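You operate a simulated robot arm through the tools that you are given. There is no shell and no other tool. Be economical: measure what you need, move in short steps, check, and stop when the job is done.

You run a simulated robot arm. Do the job below in one go: nothing can be reset, and whatever is moved stays where it is left.

TASK
Count two presses of the plugged grey hand switch on the tester at 5 V.
Fine: then power knob off, volts knob back to 12 V; leave it plugged.

The check looks at the end state, three seconds after you hand in, the way a careful person would. Anything else that was tipped, shoved, dropped, spilled or broken makes it a failure.

THE ROBOT
A 6-joint arm with a two-finger parallel gripper, fixed in place. Base frame: the origin is at the foot of the arm, x ahead of it, y to its left, z up; the work surface is at about z = 0.902. Units: m, degrees, N and s.
With the tool pointing down near the work surface it reaches from about 0.24 to 0.64 m from the base axis. Its first joint turns from -66.0 to 66.0 degrees. Payload 2.7 kg.
The TCP is the grasp point between the finger pads, 0.023 m short of the fingertips. In the tool frame z runs along the fingers and y along their closing line. The gripper opens to 0.094 m. The fingers are 0.038 m wide and 0.01 m thick; the gripper's body (0.054 by 0.096 m) begins 0.039 m behind the TCP.
Orientation is that of the tool frame in the base frame, as a unit quaternion [x, y, z, w]. With the fingers straight down and closing along the base's y, the tool's x points along the base's -x, its y along +y and its z along -z.

THE INTERFACE
- The arm moves only by the tool send_rows. Its argument "commands" is a list of rows, each a list of 7 numbers: the gripper command, from -1 (shut) to 1 (fully open), values between in proportion, then the shift along the base's x, y, z in units of 25 mm (1.0 is 25 mm), then the turn, a rotation vector about the base's x, y, z in units of 4 degrees (1.0 is 4 degrees). In form: [[claw, tx, ty, tz, ax, ay, az], ...]. A call has 1 to 20 rows; each row shifts and turns the commanded pose from where the row before left it. A call with a number of a shift or a turn outside -1 to 1 is refused whole. Rows are played at 5 a second. More than 0.05 m and 8.6 degrees between two rows, or a gripper value outside its range, and nothing of the call is played. Where a pose cannot be reached the arm comes as near as it can. A force on the tool above 60 N (or 10 N above the force at the start of the call, whichever is more), or a blocked arm, ends the call early, and 0.2 s more pass. Each finger travels about 0.045 m/s and halts on what it meets, pressing with about 42 N; the grip force reading is that of the motor and also rises with nothing between the fingers. The clock runs only during rows and for 0.2 s after the last one: add rows that do not move to give the fingers time. The reply holds the time, the measured pose of the TCP, the force on the tool along the base axes, the opening and the grip force, in the units named above and with some noise, with the torque about the TCP (base axes, N m) and any sound that the robot's microphone picked up.
- Cameras (640 x 400 px; columns grow to the right, rows downward): "scene" is fixed at [0.0673, -0.4217, 1.4171]; the picture's right is [0.86, -0.51, 0.00], its down [-0.23, -0.38, -0.90] and it looks along [0.46, 0.77, -0.44] (base axes); focal length 276 px, centre (320, 200). "wrist" rides on the gripper at [0.087, 0.016, -0.074] in the tool frame; the picture's right is [-0.18, 0.98, 0.00], its down [-0.58, -0.11, -0.81] and it looks along [-0.79, -0.15, 0.59] (tool axes); focal length 243 px, centre (320, 200).
- get_image(camera): a new picture of that camera. The clock stands still meanwhile.
- measure_at(camera, pixels): for up to 12 pixels [column, row] of the newest picture of that camera ("zoom" is the newest enlarged one), the place [x, y, z] in the base frame of the surface seen there, good to about 0.003 m. The clock stands still meanwhile.
- enlarge(camera, box): a new picture of the part [left, top, right, bottom] of that camera's present view, enlarged. The clock stands still meanwhile.
- hand_in(): hands the job in; it is judged then, once.

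Keep the steps short. Do not move on a guess: measure, check each grasp and each placing, and mend mistakes. In all there are 80 turns and 46 pictures (those below and enlarged ones count). Leave the gripper open and the arm clear of the work at the hand-in unless told otherwise, and finish with a single line.

The tools are called after "Call:" as name(argument=value, ...) on one line, values as JSON. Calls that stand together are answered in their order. send_rows: Moves the arm, as the interface text tells. Its arguments: {"type":"object","properties":{"commands":{"type":"array","items":{"type":"array","items":{"type":"number"}}}},"required":["commands"]} The other tools are called the same way: get_image (camera) takes a picture; measure_at (camera, pixels) gives the place of the surface under pixels of a picture; enlarge (camera, box) takes an enlarged picture of a part of a camera's view; hand_in () hands the job in.

At the start:

```text
t: 0.0
ee_pos: [0.2717, 0.1098, 1.3349]
tcp_rot: [0.0, 1.0, 0.001, 0.0]
ft_force: [-0.2, 0.2, 0.0]
wrist_torque: [-0.04, 0.0, -0.03]
opening: 0.0937
gripper_force: 0.1
```

scene: 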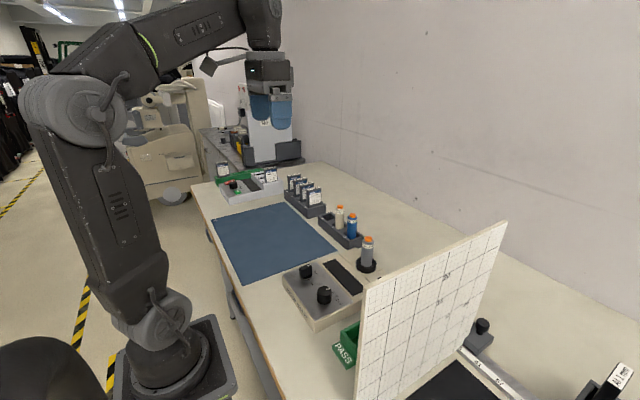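
wrist: 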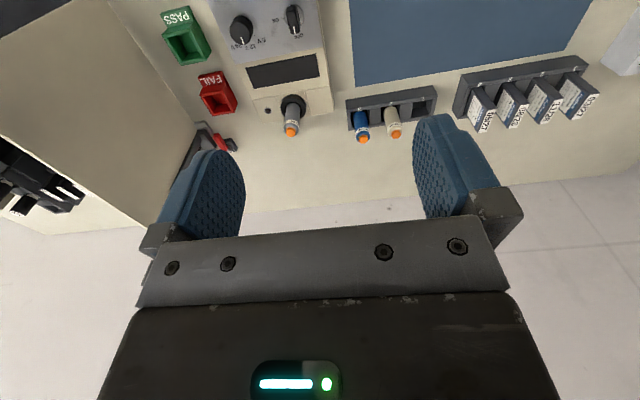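

I see the tester at the top of the wrist picture, with two knobs, a display and the grey switch plugged in at about (291,115). I'll enlarge both views to read it.

Call:
enlarge(camera="wrist", box=[200, 0, 344, 150])

Call:
enlarge(camera="scene", box=[270, 190, 420, 340])

```text
2.67 times, centred on (272, 75) of wrist
```

zoom: 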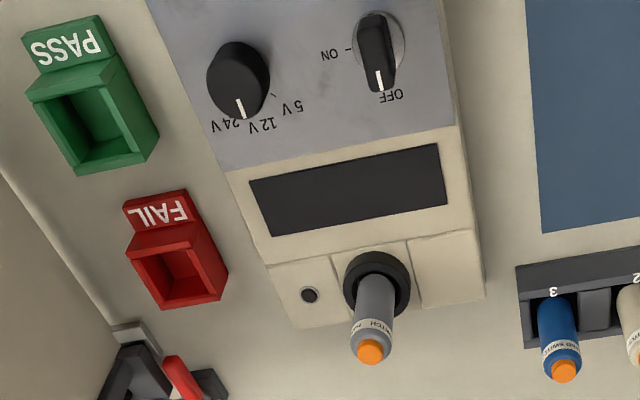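

```text
2.67 times, centred on (345, 265) of scene
```

zoom: 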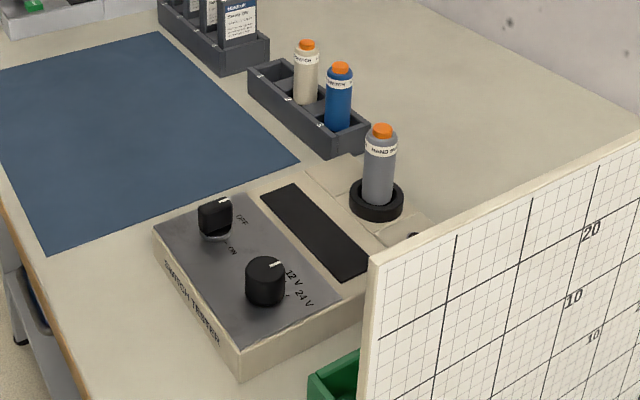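

The power knob points to OFF. The volts knob's pointer is near 12/24 V and needs a closer look. Next I'll measure the main points in the zoom (scene).

Call:
measure_at(camera="zoom", pixels=[[212, 204], [215, 228], [264, 264], [262, 300], [381, 130], [380, 155], [378, 200], [160, 232], [238, 365], [315, 235], [400, 225], [370, 262]])

Call:
measure_at(camera="wrist", pixels=[[239, 25], [240, 40], [292, 13], [294, 31], [291, 131], [290, 120], [293, 105], [268, 111], [216, 108], [186, 25], [330, 110], [230, 65]])

```text
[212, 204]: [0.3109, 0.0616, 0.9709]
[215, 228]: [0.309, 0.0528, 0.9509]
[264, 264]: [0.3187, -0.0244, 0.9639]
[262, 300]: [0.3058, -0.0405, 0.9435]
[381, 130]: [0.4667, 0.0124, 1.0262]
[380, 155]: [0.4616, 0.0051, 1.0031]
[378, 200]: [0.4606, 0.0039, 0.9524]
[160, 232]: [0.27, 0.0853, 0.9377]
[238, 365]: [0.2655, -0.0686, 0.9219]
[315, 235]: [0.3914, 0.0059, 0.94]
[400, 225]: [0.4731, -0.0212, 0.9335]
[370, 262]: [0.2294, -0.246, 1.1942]
```

```text
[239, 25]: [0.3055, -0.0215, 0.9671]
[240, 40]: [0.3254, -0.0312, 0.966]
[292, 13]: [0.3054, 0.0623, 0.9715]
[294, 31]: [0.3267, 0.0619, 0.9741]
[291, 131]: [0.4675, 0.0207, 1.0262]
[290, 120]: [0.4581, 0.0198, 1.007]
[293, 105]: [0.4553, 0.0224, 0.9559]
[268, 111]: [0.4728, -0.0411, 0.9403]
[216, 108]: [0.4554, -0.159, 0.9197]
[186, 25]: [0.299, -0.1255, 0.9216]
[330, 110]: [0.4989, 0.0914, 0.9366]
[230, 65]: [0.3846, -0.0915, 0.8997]
```

The knob centres are near (0.316, 0.062) and (0.316, -0.027), with tops at z≈0.97. I'll move higher over the knobs to read the volts scale, staying well above everything.

Call:
send_rows(commands=[[1, 0.1, -0.5, -0.8, 0, 0, 0], [1, 0.1, -0.5, -0.8, 0, 0, 0], [1, 0.1, -0.5, -0.8, 0, 0, 0], [1, 0.1, -0.5, -0.8, 0, 0, 0], [1, 0.1, -0.5, -0.8, 0, 0, 0], [1, 0.1, -0.5, -0.8, 0, 0, 0], [1, 0.1, -0.5, -0.8, 0, 0, 0], [1, 0.1, -0.5, -0.8, 0, 0, 0], [1, 0, 0, 0, 0, 0, 0]])

Call:
get_image(camera="wrist")

```text
t: 2.0
ee_pos: [0.2925, 0.0102, 1.1731]
tcp_rot: [0.001, 1.0, 0.001, 0.0]
ft_force: [0.1, 0.1, 0.6]
wrist_torque: [0.02, -0.04, -0.01]
opening: 0.094
gripper_force: 0.2
```

```text
41 pictures are left
```

wrist: 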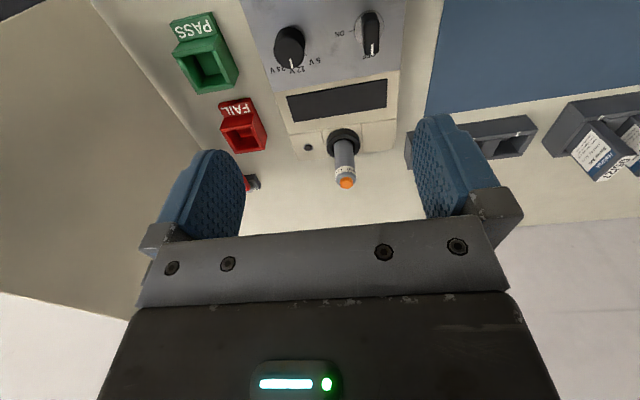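

Call:
enlarge(camera="wrist", box=[255, 5, 405, 105])

```text
4.00 times, centred on (330, 55) of wrist
```

zoom: 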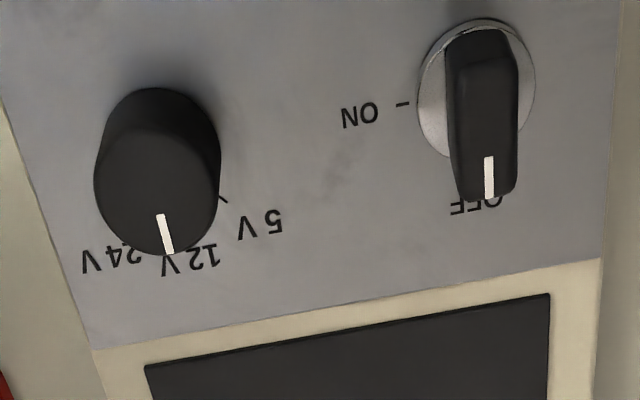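

The pointer looks to be at 12 V. I'll measure the pointer ends, the labels, ticks and the knob outlines.

Call:
measure_at(camera="zoom", pixels=[[161, 216], [168, 250], [223, 199], [260, 224], [188, 261], [110, 260], [102, 180], [212, 190], [489, 160], [489, 194], [400, 104], [476, 208]])

Call:
measure_at(camera="wrist", pixels=[[346, 183], [346, 178], [338, 165], [354, 165], [344, 150], [361, 20], [382, 20], [371, 15], [371, 30], [290, 35], [290, 58], [340, 95]])

```text
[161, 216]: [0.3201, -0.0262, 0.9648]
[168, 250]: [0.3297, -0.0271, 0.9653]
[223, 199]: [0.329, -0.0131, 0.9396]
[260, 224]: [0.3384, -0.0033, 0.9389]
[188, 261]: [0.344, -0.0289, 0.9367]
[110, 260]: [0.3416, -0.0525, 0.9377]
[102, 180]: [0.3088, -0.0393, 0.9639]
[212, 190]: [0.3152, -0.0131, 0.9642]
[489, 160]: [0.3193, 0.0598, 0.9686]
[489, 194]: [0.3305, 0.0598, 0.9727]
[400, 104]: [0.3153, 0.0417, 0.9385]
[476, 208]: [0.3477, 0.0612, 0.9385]
```

```text
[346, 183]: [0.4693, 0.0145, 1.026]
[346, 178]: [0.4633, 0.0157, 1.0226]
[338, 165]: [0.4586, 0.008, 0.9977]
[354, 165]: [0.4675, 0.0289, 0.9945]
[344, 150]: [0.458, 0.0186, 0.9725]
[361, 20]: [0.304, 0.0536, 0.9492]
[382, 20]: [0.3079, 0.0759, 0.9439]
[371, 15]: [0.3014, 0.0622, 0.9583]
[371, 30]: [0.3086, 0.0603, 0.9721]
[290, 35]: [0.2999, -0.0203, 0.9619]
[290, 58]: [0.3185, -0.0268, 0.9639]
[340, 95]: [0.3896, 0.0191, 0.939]
```

The pointer is at 12 V (straight toward +x). The 5 V mark lies about +42° counter-clockwise from there, and 24 V about -43°. I'll set the volts first: move above the volts knob at (0.314, -0.026) with the gripper half open and stop at z≈1.02.

Call:
send_rows(commands=[[0.2, 0.43, -0.72, 0, 0, 0, 0], [0.2, 0.43, -0.73, 0, 0, 0, 0], [0.2, 0, 0, -1, 0, 0, 0], [0.2, 0, 0, -1, 0, 0, 0], [0.2, 0, 0, -1, 0, 0, 0], [0.2, 0, 0, -1, 0, 0, 0], [0.2, 0, 0, -1, 0, 0, 0], [0.2, 0, 0, -1, 0, 0, 0], [0.2, 0, 0, 0, 0, 0, 0]])

Call:
get_image(camera="wrist")

Call:
enlarge(camera="scene", box=[240, 180, 420, 340])

```text
t: 4.0
ee_pos: [0.314, -0.026, 1.0244]
tcp_rot: [-0.001, 1.0, 0.002, 0.0]
ft_force: [0.1, 1.0, -0.2]
wrist_torque: [-0.02, -0.02, 0.01]
opening: 0.0564
gripper_force: 0.0
```

```text
39 pictures are left
```

wrist: 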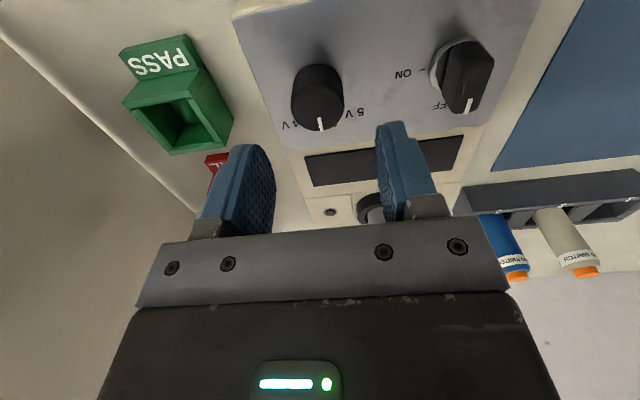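

```text
2.50 times, centred on (330, 260) of scene
```

zoom: 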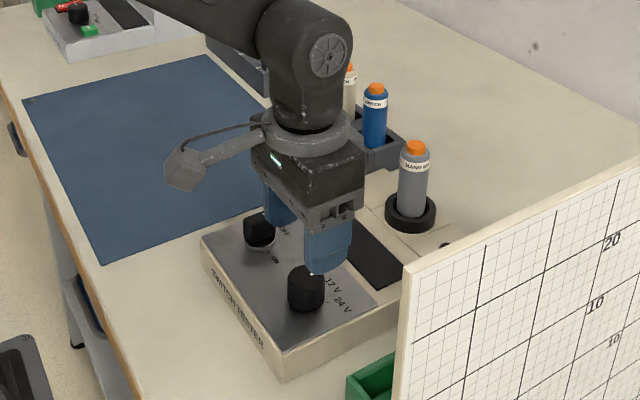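

The gripper sits above the knob. I'll recheck the knob outline from this closer view.

Call:
measure_at(camera="wrist", pixels=[[294, 106], [342, 108], [318, 85], [320, 128], [318, 105], [433, 68], [492, 70], [464, 95], [470, 108], [465, 50], [449, 75], [441, 70]])

```text
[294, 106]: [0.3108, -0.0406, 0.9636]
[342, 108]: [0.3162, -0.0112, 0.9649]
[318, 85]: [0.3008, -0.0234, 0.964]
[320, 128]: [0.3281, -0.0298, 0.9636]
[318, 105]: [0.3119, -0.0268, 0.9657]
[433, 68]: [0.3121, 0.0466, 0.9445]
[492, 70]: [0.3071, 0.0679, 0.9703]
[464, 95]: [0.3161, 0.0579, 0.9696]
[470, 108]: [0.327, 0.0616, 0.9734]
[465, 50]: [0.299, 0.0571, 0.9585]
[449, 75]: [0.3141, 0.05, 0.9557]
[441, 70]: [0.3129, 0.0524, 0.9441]
```

The centre is confirmed at (0.314, -0.026), radius ≈0.015. I'll descend to z≈0.967 and close.

Call:
send_rows(commands=[[0.2, 0, 0, -0.8, 0, 0, 0], [0.2, 0, 0, -0.8, 0, 0, 0], [0.2, 0, 0, -0.68, 0, 0, 0], [0.2, 0, 0, 0, 0, 0, 0], [-0.4, 0, 0, 0, 0, 0, 0], [-0.45, 0, 0, 0, 0, 0, 0], [-0.5, 0, 0, 0, 0, 0, 0], [-0.5, 0, 0, 0, 0, 0, 0]])

```text
t: 5.8
ee_pos: [0.3136, -0.0276, 0.9676]
tcp_rot: [0.0, 1.0, 0.0, 0.0]
ft_force: [1.0, -29.5, -7.3]
wrist_torque: [-0.14, -0.46, 0.0]
opening: 0.0336
gripper_force: 44.8
```

The -y finger is touching first (-29.5 N along y), so I'll shift 2 mm toward -y to centre the grip.

Call:
send_rows(commands=[[-0.5, 0, -0.08, 0, 0, 0, 0], [-0.5, 0, 0, 0, 0, 0, 0]])

```text
t: 6.4
ee_pos: [0.3137, -0.0282, 0.9666]
tcp_rot: [0.0, 1.0, 0.001, -0.001]
ft_force: [-1.5, -3.8, -14.0]
wrist_torque: [-0.81, -0.75, 0.01]
opening: 0.0335
gripper_force: 45.1
```

Now it's centred, with a firm grip at 0.0335. I'll turn +24° first and check the torque and sound.

Call:
send_rows(commands=[[-0.5, 0, 0, 0, 0, 0, 0.8], [-0.5, 0, 0, 0, 0, 0, 0.8], [-0.5, 0, 0, 0, 0, 0, 0.8], [-0.5, 0, 0, 0, 0, 0, 0.8], [-0.5, 0, 0, 0, 0, 0, 0.8], [-0.5, 0, 0, 0, 0, 0, 1], [-0.5, 0, 0, 0, 0, 0, 1], [-0.5, 0, 0, 0, 0, 0, 0]])

Call:
get_image(camera="wrist")

```text
t: 8.2
ee_pos: [0.3134, -0.0276, 0.9671]
tcp_rot: [-0.209, 0.978, 0.001, 0.0]
ft_force: [-4.3, -6.4, 6.8]
wrist_torque: [-0.67, 0.62, 0.02]
opening: 0.0337
gripper_force: 45.5
```

```text
37 pictures are left
```

wrist: 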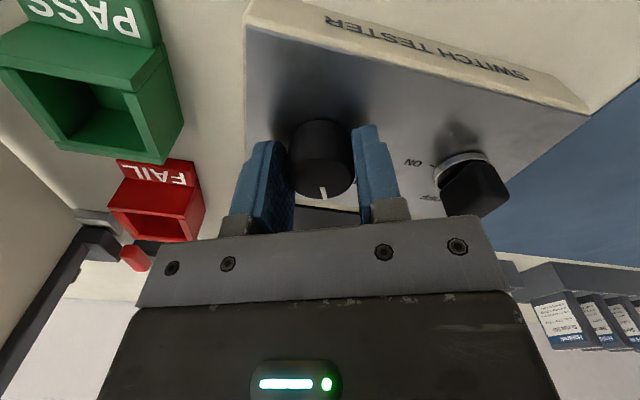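

The knob turned along with the tool. I'll turn it another ~19°.

Call:
send_rows(commands=[[-0.5, 0, 0, 0, 0, 0, 0.8], [-0.5, 0, 0, 0, 0, 0, 0.8], [-0.5, 0, 0, 0, 0, 0, 0.8], [-0.5, 0, 0, 0, 0, 0, 0.8], [-0.5, 0, 0, 0, 0, 0, 0.8], [-0.5, 0, 0, 0, 0, 0, 0.75], [-0.5, 0, 0, 0, 0, 0, 0]])

Call:
get_image(camera="wrist")

```text
t: 9.8
ee_pos: [0.3141, -0.0291, 0.9667]
tcp_rot: [-0.368, 0.93, -0.001, 0.001]
ft_force: [1.3, -25.9, 15.1]
wrist_torque: [0.59, -0.23, 0.0]
opening: 0.0336
gripper_force: 45.0
```

```text
36 pictures are left
```

wrist: 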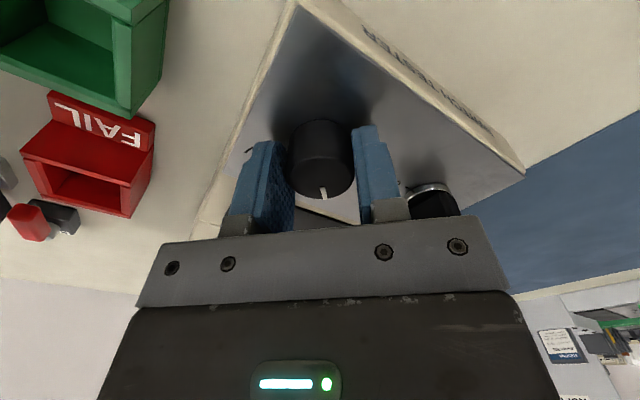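

The tool is at 43.2° and the pointer still follows it. I'll open, rise straight up, turn back, and look.

Call:
send_rows(commands=[[0.1, 0, 0, 0, 0, 0, 0], [0.1, 0, 0, 0, 0, 0, 0], [0.1, 0, 0, 0, 0, 0, 0], [0.1, 0, 0, 1, 0, 0, 0], [0.1, 0, 0, 1, 0, 0, 0], [0.1, 0, 0, 1, 0, 0, -1], [0.1, 0, 0, 1, 0, 0, -1], [0.1, 0, 0, 0, 0, 0, -1], [0.1, 0, 0, 0, 0, 0, -1], [0.1, 0, 0, 0, 0, 0, -1], [0.1, 0, 0, 0, 0, 0, -1], [0.1, 0, 0, 0, 0, 0, -1], [0.1, 0, 0, 0, 0, 0, -1], [0.1, 0, 0, 0, 0, 0, -1], [0.1, 0, 0, 0, 0, 0, -1], [0.1, 0, 0, 0, 0, 0, -0.8], [0.1, 0, 0, 0, 0, 0, 0]])

Call:
enlarge(camera="wrist", box=[230, 0, 530, 200])

```text
t: 13.4
ee_pos: [0.3133, -0.0285, 1.0666]
tcp_rot: [0.003, 1.0, 0.001, 0.0]
ft_force: [0.1, -0.9, 0.3]
wrist_torque: [0.01, -0.01, 0.04]
opening: 0.0517
gripper_force: 0.0
```

```text
2.00 times, centred on (380, 100) of wrist
```

zoom: 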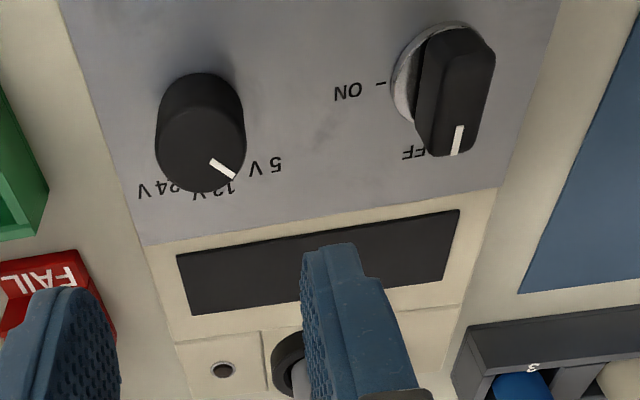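

The pointer now faces 5 V. I'll measure its line against the label, and the power knob for its grasp.

Call:
measure_at(camera="zoom", pixels=[[213, 161], [234, 177], [268, 167], [200, 130], [421, 90], [492, 90], [440, 110], [457, 130], [455, 150], [460, 40], [405, 85], [384, 83]])

```text
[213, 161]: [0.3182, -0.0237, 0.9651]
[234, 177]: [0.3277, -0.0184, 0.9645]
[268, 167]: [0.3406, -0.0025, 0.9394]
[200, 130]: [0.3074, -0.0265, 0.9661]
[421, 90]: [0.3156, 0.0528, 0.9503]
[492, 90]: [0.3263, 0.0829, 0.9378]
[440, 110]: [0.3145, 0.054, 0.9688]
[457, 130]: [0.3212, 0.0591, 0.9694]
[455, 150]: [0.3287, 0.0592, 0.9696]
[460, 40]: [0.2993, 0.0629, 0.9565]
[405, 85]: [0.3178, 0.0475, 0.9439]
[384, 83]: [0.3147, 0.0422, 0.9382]
```

The pointer is in the 5 V sector; the display should confirm it once the tester is on. I'll move over the power knob at (0.315, 0.061), descend to z≈0.972 and close gently.

Call:
send_rows(commands=[[0.1, 0.07, 0.9, 0, 0, 0, -0.1], [0.1, 0, 0.9, 0, 0, 0, 0], [0.1, 0, 0.9, 0, 0, 0, 0], [0.1, 0, 0.88, 0, 0, 0, 0], [0.1, 0, 0, -1, 0, 0, 0], [0.1, 0, 0, -1, 0, 0, 0], [0.1, 0, 0, -1, 0, 0, 0], [0.1, 0, 0, -0.78, 0, 0, 0], [0.1, 0, 0, 0, 0, 0, 0], [-0.3, 0, 0, 0, 0, 0, 0], [-0.6, 0, 0, 0, 0, 0, 0], [-0.75, 0, 0, 0, 0, 0, 0], [-0.85, 0, 0, 0, 0, 0, 0], [-0.85, 0, 0, 0, 0, 0, 0]])

```text
t: 16.4
ee_pos: [0.3148, 0.06, 0.9723]
tcp_rot: [0.006, 1.0, 0.0, 0.0]
ft_force: [0.9, -13.9, -2.9]
wrist_torque: [-0.33, -0.35, 0.01]
opening: 0.0156
gripper_force: 44.6
```

I have the bar (0.0156 wide). I'll shift 1 mm to centre the load, then turn -20° as a test.

Call:
send_rows(commands=[[-0.85, 0, -0.04, 0, 0, 0, 0], [-0.85, 0, 0, 0, 0, 0, -0.8], [-0.85, 0, 0, 0, 0, 0, -0.8], [-0.85, 0, 0, 0, 0, 0, -0.8], [-0.85, 0, 0, 0, 0, 0, -0.8], [-0.85, 0, 0, 0, 0, 0, -0.8], [-0.85, 0, 0, 0, 0, 0, -1], [-0.85, 0, 0, 0, 0, 0, 0]])

Call:
get_image(camera="wrist")

```text
t: 18.2
ee_pos: [0.3149, 0.06, 0.9721]
tcp_rot: [0.18, 0.984, 0.0, -0.001]
ft_force: [0.0, -7.0, -23.8]
wrist_torque: [-0.44, -1.06, -0.03]
opening: 0.0161
gripper_force: 44.9
```

```text
34 pictures are left
```

wrist: 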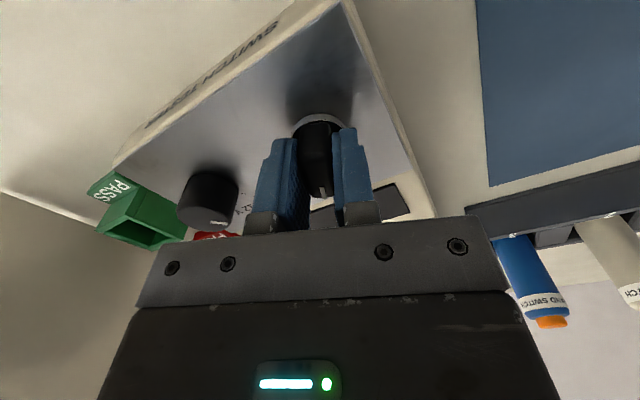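

The power knob is turning cleanly with the tool. I'll continue to -90°.

Call:
send_rows(commands=[[-0.85, 0, 0, 0, 0, 0, -0.9], [-0.85, 0, 0, 0, 0, 0, -0.9], [-0.85, 0, 0, 0, 0, 0, -0.9], [-0.85, 0, 0, 0, 0, 0, -0.9], [-0.85, 0, 0, 0, 0, 0, -0.9], [-0.85, 0, 0, 0, 0, 0, -0.9], [-0.85, 0, 0, 0, 0, 0, -0.9], [-0.85, 0, 0, 0, 0, 0, -0.9], [-0.85, 0, 0, 0, 0, 0, -0.9], [-0.85, 0, 0, 0, 0, 0, -0.9], [-0.85, 0, 0, 0, 0, 0, -0.9], [-0.85, 0, 0, 0, 0, 0, -0.9], [-0.85, 0, 0, 0, 0, 0, -0.9], [-0.85, 0, 0, 0, 0, 0, -0.9], [-0.85, 0, 0, 0, 0, 0, -0.9], [-0.85, 0, 0, 0, 0, 0, -0.9], [-0.85, 0, 0, 0, 0, 0, -0.9], [-0.85, 0, 0, 0, 0, 0, -0.9], [-0.85, 0, 0, 0, 0, 0, -0.9], [-0.85, 0, 0, 0, 0, 0, 0]])

Call:
get_image(camera="wrist")

Call:
enlarge(camera="scene", box=[250, 200, 400, 320])

```text
t: 22.4
ee_pos: [0.3151, 0.0596, 0.9728]
tcp_rot: [0.702, 0.713, 0.0, 0.0]
ft_force: [5.5, -0.8, -38.0]
wrist_torque: [0.98, -0.1, 0.0]
opening: 0.0156
gripper_force: 45.2
```

```text
33 pictures are left
```

wrist: 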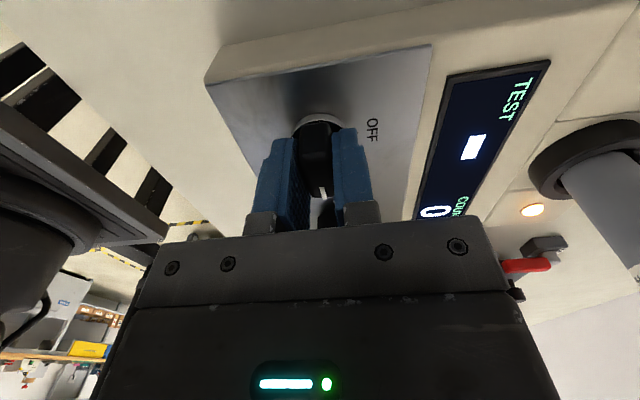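

```text
3.33 times, centred on (325, 260) of scene
```

zoom: 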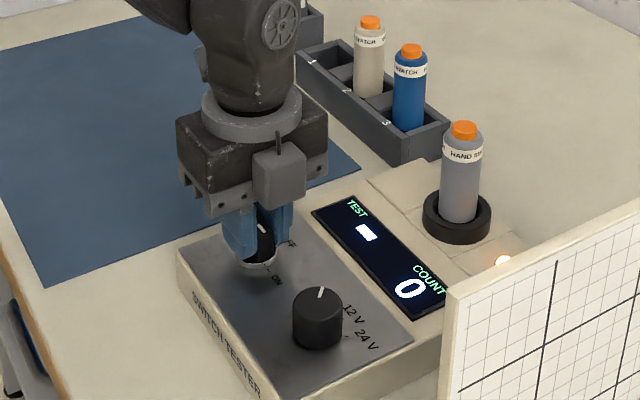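

The tester is on: TEST "–", COUNT 0, lamp lit. I'll release, rise and turn back.

Call:
send_rows(commands=[[0.1, 0, 0, 0, 0, 0, 0], [0.1, 0, 0, 0, 0, 0, 0], [0.1, 0, 0, 0, 0, 0, 0], [0.1, 0, 0, 0.8, 0, 0, 0], [0.1, 0, 0, 1, 0, 0, 0], [0.1, 0, 0, 1, 0, 0, 1], [0.1, 0, 0, 1, 0, 0, 1], [0.1, 0, 0, 1, 0, 0, 1], [0.1, 0, 0, 0, 0, 0, 1], [0.1, 0, 0, 0, 0, 0, 1], [0.1, 0, 0, 0, 0, 0, 1], [0.1, 0, 0, 0, 0, 0, 1], [0.1, 0, 0, 0, 0, 0, 1], [0.1, 0, 0, 0, 0, 0, 1], [0.1, 0, 0, 0, 0, 0, 1], [0.1, 0, 0, 0, 0, 0, 1], [0.1, 0, 0, 0, 0, 0, 1]])

Call:
send_rows(commands=[[0.1, 0, -0.6, 0, 0, 0, 1], [0.1, 0, -0.6, 0, 0, 0, 1], [0.1, 0, -0.6, 0, 0, 0, 1], [0.1, 0, -0.6, 0, 0, 0, 1], [0.1, 0, 0, 0, 0, 0, 1], [0.1, 0, 0, 0, 0, 0, 1], [0.1, 0, 0, 0, 0, 0, 1], [0.1, 0, 0, 0, 0, 0, 1], [0.1, 0, 0, 0, 0, 0, 1], [0.1, 0, 0, 0, 0, 0, 1], [0.1, 0, 0, 0, 0, 0, 0.4], [0.1, 0, 0, 0, 0, 0, 0]])

Call:
enlarge(camera="wrist", box=[215, 0, 455, 150])

```text
t: 26.0
ee_pos: [0.3151, 0.0597, 1.0923]
tcp_rot: [0.349, 0.937, 0.0, 0.001]
ft_force: [-0.3, 0.5, -0.1]
wrist_torque: [0.01, -0.01, 0.02]
opening: 0.0515
gripper_force: 0.1
```

```text
t: 28.6
ee_pos: [0.315, 0.0011, 1.0934]
tcp_rot: [-0.005, 1.0, 0.001, 0.0]
ft_force: [0.5, -0.1, -1.0]
wrist_torque: [0.01, 0.01, 0.0]
opening: 0.0518
gripper_force: 0.0
```

```text
2.67 times, centred on (335, 75) of wrist
```

zoom: 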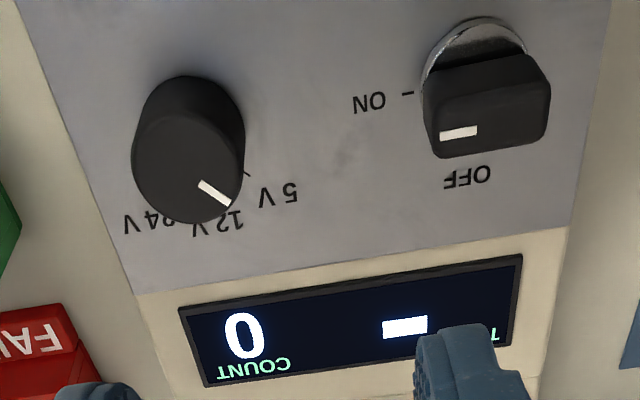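

Now I'll check the pointer angle against the 5 V tick (246,173).

Call:
measure_at(camera="zoom", pixels=[[200, 184], [230, 204], [215, 194], [247, 174], [138, 160], [242, 165], [180, 108], [190, 222], [278, 194], [186, 160], [232, 206], [248, 176]])

```text
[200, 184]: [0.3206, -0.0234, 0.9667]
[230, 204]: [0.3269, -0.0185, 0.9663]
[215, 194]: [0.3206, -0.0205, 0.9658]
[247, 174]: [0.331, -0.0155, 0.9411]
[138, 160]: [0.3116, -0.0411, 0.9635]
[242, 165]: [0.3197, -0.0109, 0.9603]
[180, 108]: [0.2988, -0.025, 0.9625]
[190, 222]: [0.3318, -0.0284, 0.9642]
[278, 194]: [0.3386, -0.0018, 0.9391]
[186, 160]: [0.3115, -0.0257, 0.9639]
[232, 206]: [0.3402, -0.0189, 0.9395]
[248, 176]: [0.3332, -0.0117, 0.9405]
```

Computed from the pixel rays, the pointer line is at 44° and the 5 V tick at 44°, so 5 V is set. Next I'll close the gripper and go above the switch button near (0.468, 0.0165), keeping the tips ~4 cm above it.

Call:
send_rows(commands=[[-1, 0.87, 0.09, 0, 0, 0, 0.1], [-1, 0.87, 0.09, 0, 0, 0, 0], [-1, 0.87, 0.09, 0, 0, 0, 0], [-1, 0.87, 0.09, 0, 0, 0, 0], [-1, 0.87, 0.09, 0, 0, 0, 0], [-1, 0.87, 0.09, 0, 0, 0, 0], [-1, 0.87, 0.08, 0, 0, 0, 0], [-1, 0, 0, 0, 0, 0, 0]])

Call:
get_image(camera="wrist")

Call:
enlarge(camera="scene", box=[310, 190, 430, 290])

```text
t: 30.4
ee_pos: [0.468, 0.0155, 1.0905]
tcp_rot: [-0.008, 1.0, 0.0, 0.0]
ft_force: [-0.7, 0.0, 0.6]
wrist_torque: [0.03, -0.02, 0.01]
opening: 0.0
gripper_force: 42.2
```

```text
30 pictures are left
```

wrist: 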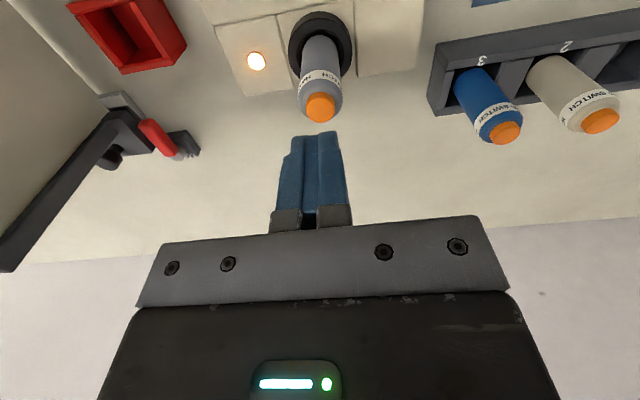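

```text
4.00 times, centred on (370, 240) of scene
```

zoom: 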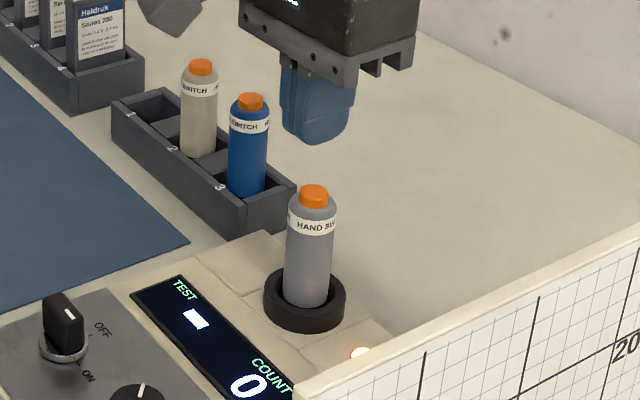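

Call:
measure_at(camera="wrist", pixels=[[320, 105], [308, 106], [333, 106], [320, 96], [320, 116], [303, 90], [340, 88], [320, 135], [300, 140], [340, 140]])

Call:
measure_at(camera="zoom", pixels=[[313, 188], [313, 200], [302, 195], [325, 193], [312, 212], [315, 138]])

```text
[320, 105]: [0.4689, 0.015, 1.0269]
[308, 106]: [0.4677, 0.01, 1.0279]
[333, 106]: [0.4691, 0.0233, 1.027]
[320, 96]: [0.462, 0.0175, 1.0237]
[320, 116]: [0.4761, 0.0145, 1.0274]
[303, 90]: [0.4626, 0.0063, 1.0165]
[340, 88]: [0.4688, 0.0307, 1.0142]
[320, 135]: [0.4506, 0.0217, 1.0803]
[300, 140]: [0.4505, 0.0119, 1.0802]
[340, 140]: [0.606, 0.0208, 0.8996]
```

```text
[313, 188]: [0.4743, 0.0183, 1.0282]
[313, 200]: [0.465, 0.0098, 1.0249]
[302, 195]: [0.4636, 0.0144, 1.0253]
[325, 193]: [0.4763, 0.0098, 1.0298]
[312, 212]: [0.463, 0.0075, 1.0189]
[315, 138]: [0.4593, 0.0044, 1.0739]
```

The button top is at (0.470, 0.016, 1.0275), so contact comes at TCP z≈1.050. I'll descend to 1.053, then 1 mm steps to just about contact.

Call:
send_rows(commands=[[-1, 0.08, 0.02, -0.7, 0, 0, 0], [-1, 0, 0, -0.7, 0, 0, 0], [-1, 0, 0, -0.08, 0, 0, 0], [-1, 0, 0, -0.04, 0, 0, 0], [-1, 0, 0, -0.04, 0, 0, 0], [-1, 0, 0, -0.04, 0, 0, 0]])

```text
t: 31.8
ee_pos: [0.4696, 0.0169, 1.053]
tcp_rot: [-0.009, 1.0, 0.001, 0.0]
ft_force: [-0.1, 0.1, -0.5]
wrist_torque: [0.01, 0.01, 0.02]
opening: 0.0001
gripper_force: 42.1
```

No contact yet at TCP z=1.053. I'll go 4 mm further in 1 mm steps.

Call:
send_rows(commands=[[-1, 0, 0, -0.04, 0, 0, 0], [-1, 0, 0, -0.04, 0, 0, 0], [-1, 0, 0, -0.04, 0, 0, 0], [-1, 0, 0, -0.04, 0, 0, 0], [-1, 0, 0, 0, 0, 0, 0]])

Call:
enlarge(camera="scene", box=[310, 190, 430, 290])

```text
t: 33.0
ee_pos: [0.4689, 0.0163, 1.0484]
tcp_rot: [-0.008, 1.0, 0.001, 0.0]
ft_force: [-0.2, 0.1, 1.4]
wrist_torque: [-0.05, 0.0, -0.02]
opening: 0.0003
gripper_force: 42.0
heard: click
```

```text
4.00 times, centred on (370, 240) of scene
```

zoom: 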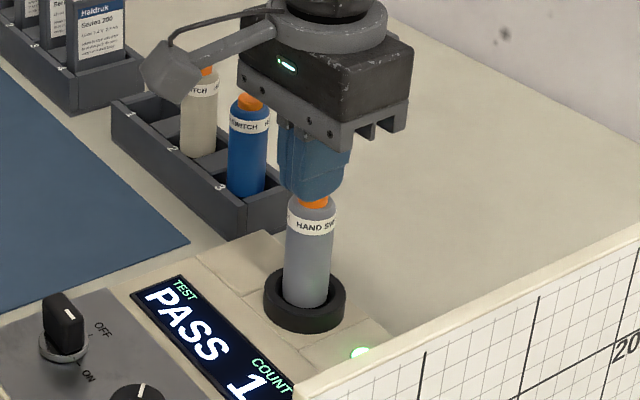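

I heard a click, and the display reads PASS, COUNT 1. I'll lift 10 mm to release and check.

Call:
send_rows(commands=[[-1, 0, 0, 0.2, 0, 0, 0], [-1, 0, 0, 0.2, 0, 0, 0], [-1, 0, 0, 0, 0, 0, 0], [-1, 0, 0, 0, 0, 0, 0]])

Call:
enlarge(camera="scene", box=[310, 190, 430, 290])

```text
t: 34.0
ee_pos: [0.4694, 0.0156, 1.0601]
tcp_rot: [-0.009, 1.0, 0.001, -0.001]
ft_force: [0.4, -0.6, 0.1]
wrist_torque: [-0.01, -0.01, 0.0]
opening: 0.0
gripper_force: 41.9
```

```text
4.00 times, centred on (370, 240) of scene
```

zoom: 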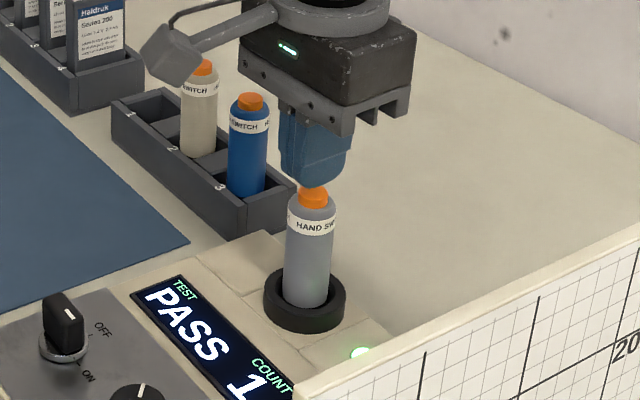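

The button is released and the count is still 1. Now the second press, the same way.

Call:
send_rows(commands=[[-1, 0, 0, -0.2, 0, 0, 0], [-1, 0, 0, -0.08, 0, 0, 0], [-1, 0, 0, -0.04, 0, 0, 0], [-1, 0, 0, -0.04, 0, 0, 0], [-1, 0, 0, -0.04, 0, 0, 0], [-1, 0, 0, 0, 0, 0, 0]])

Call:
enlarge(camera="scene", box=[310, 190, 430, 290])

```text
t: 35.4
ee_pos: [0.4705, 0.0157, 1.0485]
tcp_rot: [-0.009, 1.0, 0.002, 0.0]
ft_force: [0.1, -1.4, 1.6]
wrist_torque: [0.0, 0.02, 0.03]
opening: 0.0001
gripper_force: 42.5
heard: click
```

```text
4.00 times, centred on (370, 240) of scene
```

zoom: 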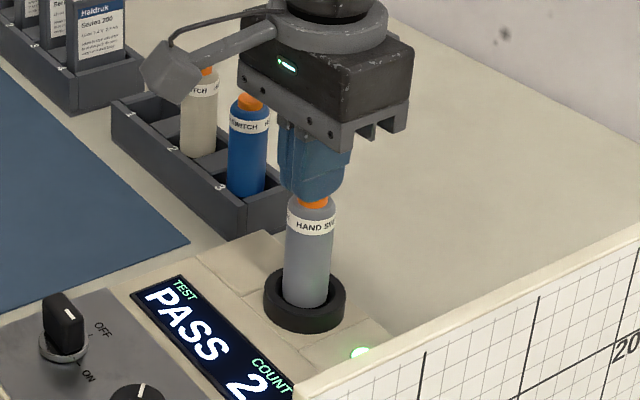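

COUNT 2. I'll lift clear straight up, then move back over the power knob while turning -90° (opening the fingers only once clear of the switch).

Call:
send_rows(commands=[[-1, 0, 0, 0.5, 0, 0, 0], [-1, 0, 0, 1, 0, 0, 0], [-1, 0, 0, 0.5, 0, 0, 0], [-1, -0.89, 0.25, 0, 0, 0, 0], [-1, -0.89, 0.25, 0, 0, 0, 0], [-1, -0.89, 0.25, 0, 0, 0, 0], [-1, -0.89, 0.25, 0, 0, 0, 0], [0.1, -0.89, 0.25, 0, 0, 0, -1], [0.1, -0.89, 0.25, 0, 0, 0, -1], [0.1, -0.86, 0.25, 0, 0, 0, -1], [0.1, 0, 0, 0, 0, 0, -1], [0.1, 0, 0, 0, 0, 0, -1], [0.1, 0, 0, 0, 0, 0, -1], [0.1, 0, 0, 0, 0, 0, -1], [0.1, 0, 0, 0, 0, 0, -1], [0.1, 0, 0, 0, 0, 0, -1], [0.1, 0, 0, 0, 0, 0, -1]])

Call:
send_rows(commands=[[0.1, 0, 0, 0, 0, 0, -1], [0.1, 0, 0, 0, 0, 0, -1], [0.1, 0, 0, 0, 0, 0, -1], [0.1, 0, 0, 0, 0, 0, -1], [0.1, 0, 0, 0, 0, 0, -1], [0.1, 0, 0, 0, 0, 0, -1], [0.1, 0, 0, 0, 0, 0, -1], [0.1, 0, 0, 0, 0, 0, -1], [0.1, 0, 0, 0, 0, 0, -1], [0.1, 0, 0, 0, 0, 0, -1], [0.1, 0, 0, 0, 0, 0, -1], [0.1, 0, 0, 0, 0, 0, -1], [0.1, 0, 0, 0, 0, 0, -0.5], [0.1, 0, 0, 0, 0, 0, 0]])

Call:
get_image(camera="wrist")

```text
t: 39.0
ee_pos: [0.3149, 0.0586, 1.0987]
tcp_rot: [0.336, 0.942, 0.0, 0.0]
ft_force: [0.1, -0.2, -0.6]
wrist_torque: [0.0, -0.02, 0.0]
opening: 0.0517
gripper_force: 0.1
```

```text
t: 42.0
ee_pos: [0.3147, 0.0583, 1.098]
tcp_rot: [0.701, 0.713, 0.001, 0.0]
ft_force: [-0.3, 0.2, -1.0]
wrist_torque: [0.04, -0.04, -0.01]
opening: 0.0519
gripper_force: 0.0
```

```text
25 pictures are left
```

wrist: 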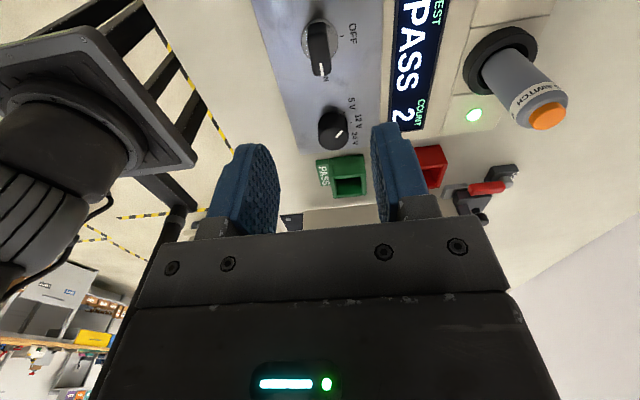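

Still COUNT 2. I'll descend onto the bar (now lying along y) to z≈0.972 and grip.

Call:
send_rows(commands=[[0.1, 0.02, 0.05, -1, 0, 0, 0], [0.1, 0, 0, -1, 0, 0, 0], [0.1, 0, 0, -1, 0, 0, 0], [0.1, 0, 0, -1, 0, 0, 0], [0.1, 0, 0, -0.7, 0, 0, 0], [0.1, 0, 0, -0.34, 0, 0, 0], [0.1, 0, 0, 0, 0, 0, 0], [-0.3, 0, 0, 0, 0, 0, 0], [-0.6, 0, 0, 0, 0, 0, 0], [-0.75, 0, 0, 0, 0, 0, 0], [-0.85, 0, 0, 0, 0, 0, 0], [-0.85, 0, 0, 0, 0, 0, 0]])

```text
t: 44.6
ee_pos: [0.3142, 0.0595, 0.9716]
tcp_rot: [0.701, 0.713, -0.001, 0.0]
ft_force: [-17.5, -0.1, 5.0]
wrist_torque: [0.04, -0.11, 0.0]
opening: 0.0158
gripper_force: 45.2
```

It's gripped. I'll ease 1 mm toward -x, then turn back +89° to OFF.

Call:
send_rows(commands=[[-0.85, -0.04, 0, 0, 0, 0, 0], [-0.85, 0, 0, 0, 0, 0, 0.9], [-0.85, 0, 0, 0, 0, 0, 0.9], [-0.85, 0, 0, 0, 0, 0, 0.9], [-0.85, 0, 0, 0, 0, 0, 0.9], [-0.85, 0, 0, 0, 0, 0, 0.9], [-0.85, 0, 0, 0, 0, 0, 0.9], [-0.85, 0, 0, 0, 0, 0, 0.9], [-0.85, 0, 0, 0, 0, 0, 0.9], [-0.85, 0, 0, 0, 0, 0, 0.9], [-0.85, 0, 0, 0, 0, 0, 0.9], [-0.85, 0, 0, 0, 0, 0, 0.9], [-0.85, 0, 0, 0, 0, 0, 0.9]])

Call:
send_rows(commands=[[-0.85, 0, 0, 0, 0, 0, 0.9], [-0.85, 0, 0, 0, 0, 0, 0.9], [-0.85, 0, 0, 0, 0, 0, 0.9], [-0.85, 0, 0, 0, 0, 0, 0.9], [-0.85, 0, 0, 0, 0, 0, 0.9], [-0.85, 0, 0, 0, 0, 0, 0.9], [-0.85, 0, 0, 0, 0, 0, 0.9], [-0.85, 0, 0, 0, 0, 0, 0.9], [-0.85, 0, 0, 0, 0, 0, 0.9], [-0.85, 0, 0, 0, 0, 0, 0.9], [-0.85, 0, 0, 0, 0, 0, 0.9], [-0.85, 0, 0, 0, 0, 0, 0.9], [-0.85, 0, 0, 0, 0, 0, 0.7], [-0.85, 0, 0, 0, 0, 0, 0]])

Call:
enlarge(camera="scene", box=[250, 200, 400, 320])

```text
t: 47.4
ee_pos: [0.3144, 0.06, 0.973]
tcp_rot: [0.389, 0.921, 0.0, 0.0]
ft_force: [16.5, -22.7, -39.8]
wrist_torque: [-0.49, -0.53, 0.0]
opening: 0.0158
gripper_force: 44.6
```

```text
t: 50.4
ee_pos: [0.3155, 0.0593, 0.9717]
tcp_rot: [-0.003, 1.0, 0.001, 0.0]
ft_force: [8.2, -27.8, -7.9]
wrist_torque: [-0.35, 0.12, -0.26]
opening: 0.0158
gripper_force: 45.4
```

```text
3.33 times, centred on (325, 260) of scene
```

zoom: 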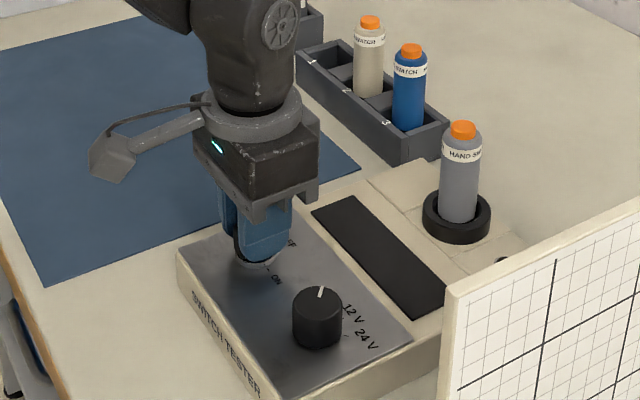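

The display is dark, so the power is off. I'll release, rise, move over the volts knob and turn +43°.

Call:
send_rows(commands=[[0.1, 0, 0, 0, 0, 0, 0], [0.1, 0, 0, 0, 0, 0, 0], [0.1, 0, 0, 0, 0, 0, 0], [0.1, 0, 0, 0.8, 0, 0, 0], [0.1, 0, 0, 1, 0, 0, 0], [0.1, 0, 0, 1, 0, 0, 0], [0.1, 0, 0, 1, 0, 0, 0], [0.1, -0.04, -0.9, 0, 0, 0, 1], [0.1, 0, -0.9, 0, 0, 0, 1], [0.1, 0, -0.9, 0, 0, 0, 1], [0.1, 0, -0.8, 0, 0, 0, 1], [0.1, 0, 0, 0, 0, 0, 1], [0.1, 0, 0, 0, 0, 0, 1], [0.1, 0, 0, 0, 0, 0, 1], [0.1, 0, 0, 0, 0, 0, 1], [0.1, 0, 0, 0, 0, 0, 1], [0.1, 0, 0, 0, 0, 0, 1], [0.1, 0, 0, 0, 0, 0, 0.7], [0.1, 0, 0, 0, 0, 0, 0]])

Call:
get_image(camera="wrist")

```text
t: 54.4
ee_pos: [0.3132, -0.0271, 1.0689]
tcp_rot: [-0.366, 0.93, 0.0, 0.0]
ft_force: [0.5, 0.0, 0.6]
wrist_torque: [-0.03, 0.03, -0.01]
opening: 0.0515
gripper_force: 0.1
```

```text
23 pictures are left
```

wrist: 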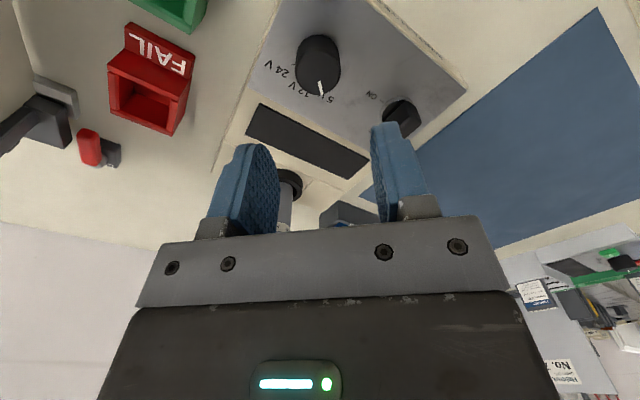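

The view is aligned. I'll descend to z≈0.967 and grip.

Call:
send_rows(commands=[[0.1, 0.02, -0.03, -1, 0, 0, 0], [0.1, 0, 0, -1, 0, 0, 0], [0.1, 0, 0, -1, 0, 0, 0], [0.1, 0, 0, -0.7, 0, 0, 0], [0.1, 0, 0, -0.37, 0, 0, 0], [0.1, 0, 0, 0, 0, 0, 0], [-0.3, 0, 0, 0, 0, 0, 0], [-0.45, 0, 0, 0, 0, 0, 0], [-0.5, 0, 0, 0, 0, 0, 0], [-0.5, 0, 0, 0, 0, 0, 0]])

```text
t: 56.6
ee_pos: [0.315, -0.0279, 0.9652]
tcp_rot: [-0.366, 0.93, 0.0, 0.0]
ft_force: [5.0, -10.1, -10.3]
wrist_torque: [-0.47, -0.72, -0.03]
opening: 0.0339
gripper_force: 44.8
```

It's gripped with low side load. I'll turn back -43.5°.

Call:
send_rows(commands=[[-0.5, 0, 0, 0, 0, 0, -0.9], [-0.5, 0, 0, 0, 0, 0, -0.9], [-0.5, 0, 0, 0, 0, 0, -0.9], [-0.5, 0, 0, 0, 0, 0, -0.9], [-0.5, 0, 0, 0, 0, 0, -0.9], [-0.5, 0, 0, 0, 0, 0, -0.9], [-0.5, 0, 0, 0, 0, 0, -0.9], [-0.5, 0, 0, 0, 0, 0, -0.9], [-0.5, 0, 0, 0, 0, 0, -0.9], [-0.5, 0, 0, 0, 0, 0, -0.9], [-0.5, 0, 0, 0, 0, 0, -0.9], [-0.5, 0, 0, 0, 0, 0, -0.95], [-0.5, 0, 0, 0, 0, 0, 0]])

Call:
send_rows(commands=[[0.1, 0, 0, 0, 0, 0, 0], [0.1, 0, 0, 0, 0, 0, 0], [0.1, 0, 0, 0, 0, 0, 0], [0.1, 0, 0, 0.8, 0, 0, 0], [0.1, 0, 0, 1, 0, 0, 0], [0.1, 0, 0, 1, 0, 0, 0], [0.1, 0, 0, 1, 0, 0, 0], [0.1, 0, 0.6, 1, 0, 0, 0], [0.5, 0, 0.6, 0, 0, 0, 0], [1, 0, 0, 0, 0, 0, 0], [1, 0, 0, 0, 0, 0, 0], [1, 0, 0, 0, 0, 0, 0]])

Call:
enlarge(camera="wrist", box=[215, 0, 455, 150])

```text
t: 59.4
ee_pos: [0.3147, -0.0277, 0.9659]
tcp_rot: [0.004, 1.0, 0.0, -0.001]
ft_force: [14.4, -18.3, -46.0]
wrist_torque: [-0.58, -0.01, -0.04]
opening: 0.0337
gripper_force: 44.9
```

```text
t: 62.0
ee_pos: [0.3151, 0.0021, 1.0861]
tcp_rot: [0.003, 1.0, 0.001, -0.001]
ft_force: [0.0, 0.1, 0.3]
wrist_torque: [0.01, -0.03, -0.01]
opening: 0.0939
gripper_force: 0.0
```

```text
2.67 times, centred on (335, 75) of wrist
```

zoom: 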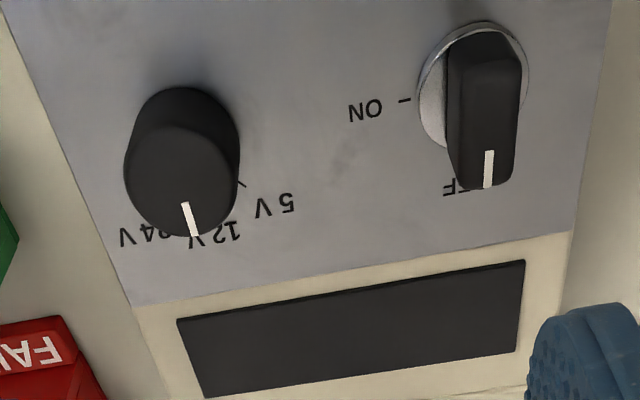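

By ray calculation the pointer is at about 1°, which is 12 V. The power knob is at OFF and the display is dark. I'll raise the arm clear and take a last look.

Call:
send_rows(commands=[[1, 0, 0, 1, 0, 0, 0], [1, 0, 0, 1, 0, 0, 0], [1, 0, 0, 1, 0, 0, 0], [1, 0, 0, 1, 0, 0, 0], [1, 0, 0.5, 1, 0, 0, 0], [1, 0, 0.5, 1, 0, 0, 0], [1, 0, 0.5, 1, 0, 0, 0], [1, 0, 0.5, 1, 0, 0, 0], [1, 0, 0, 0, 0, 0, 0]])

Call:
enlarge(camera="scene", box=[200, 150, 440, 330])

```text
t: 64.0
ee_pos: [0.3135, 0.0524, 1.2866]
tcp_rot: [0.003, 1.0, 0.001, 0.0]
ft_force: [-0.3, 0.0, -0.1]
wrist_torque: [-0.04, 0.02, -0.04]
opening: 0.0941
gripper_force: 0.0
```

```text
2.22 times, centred on (320, 240) of scene
```

zoom: 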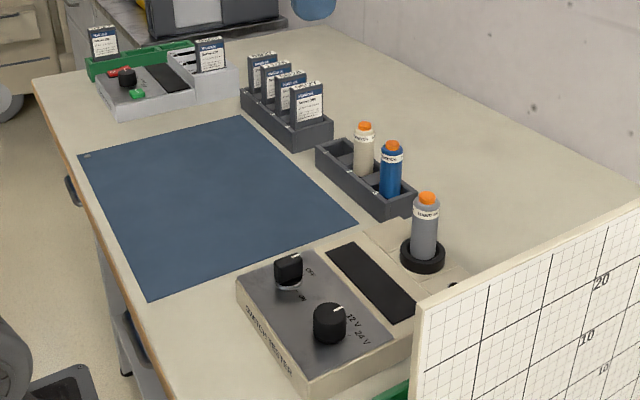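

Everything else is in place, the switch is still plugged in, and the arm is clear with the gripper open. Handing in.

Call:
hand_in()

```text
The job is handed in.
```

Two presses of the grey hand switch were counted at 5 V (display: PASS, COUNT 2); power is now off, volts are back at 12 V, and the switch is still plugged in.
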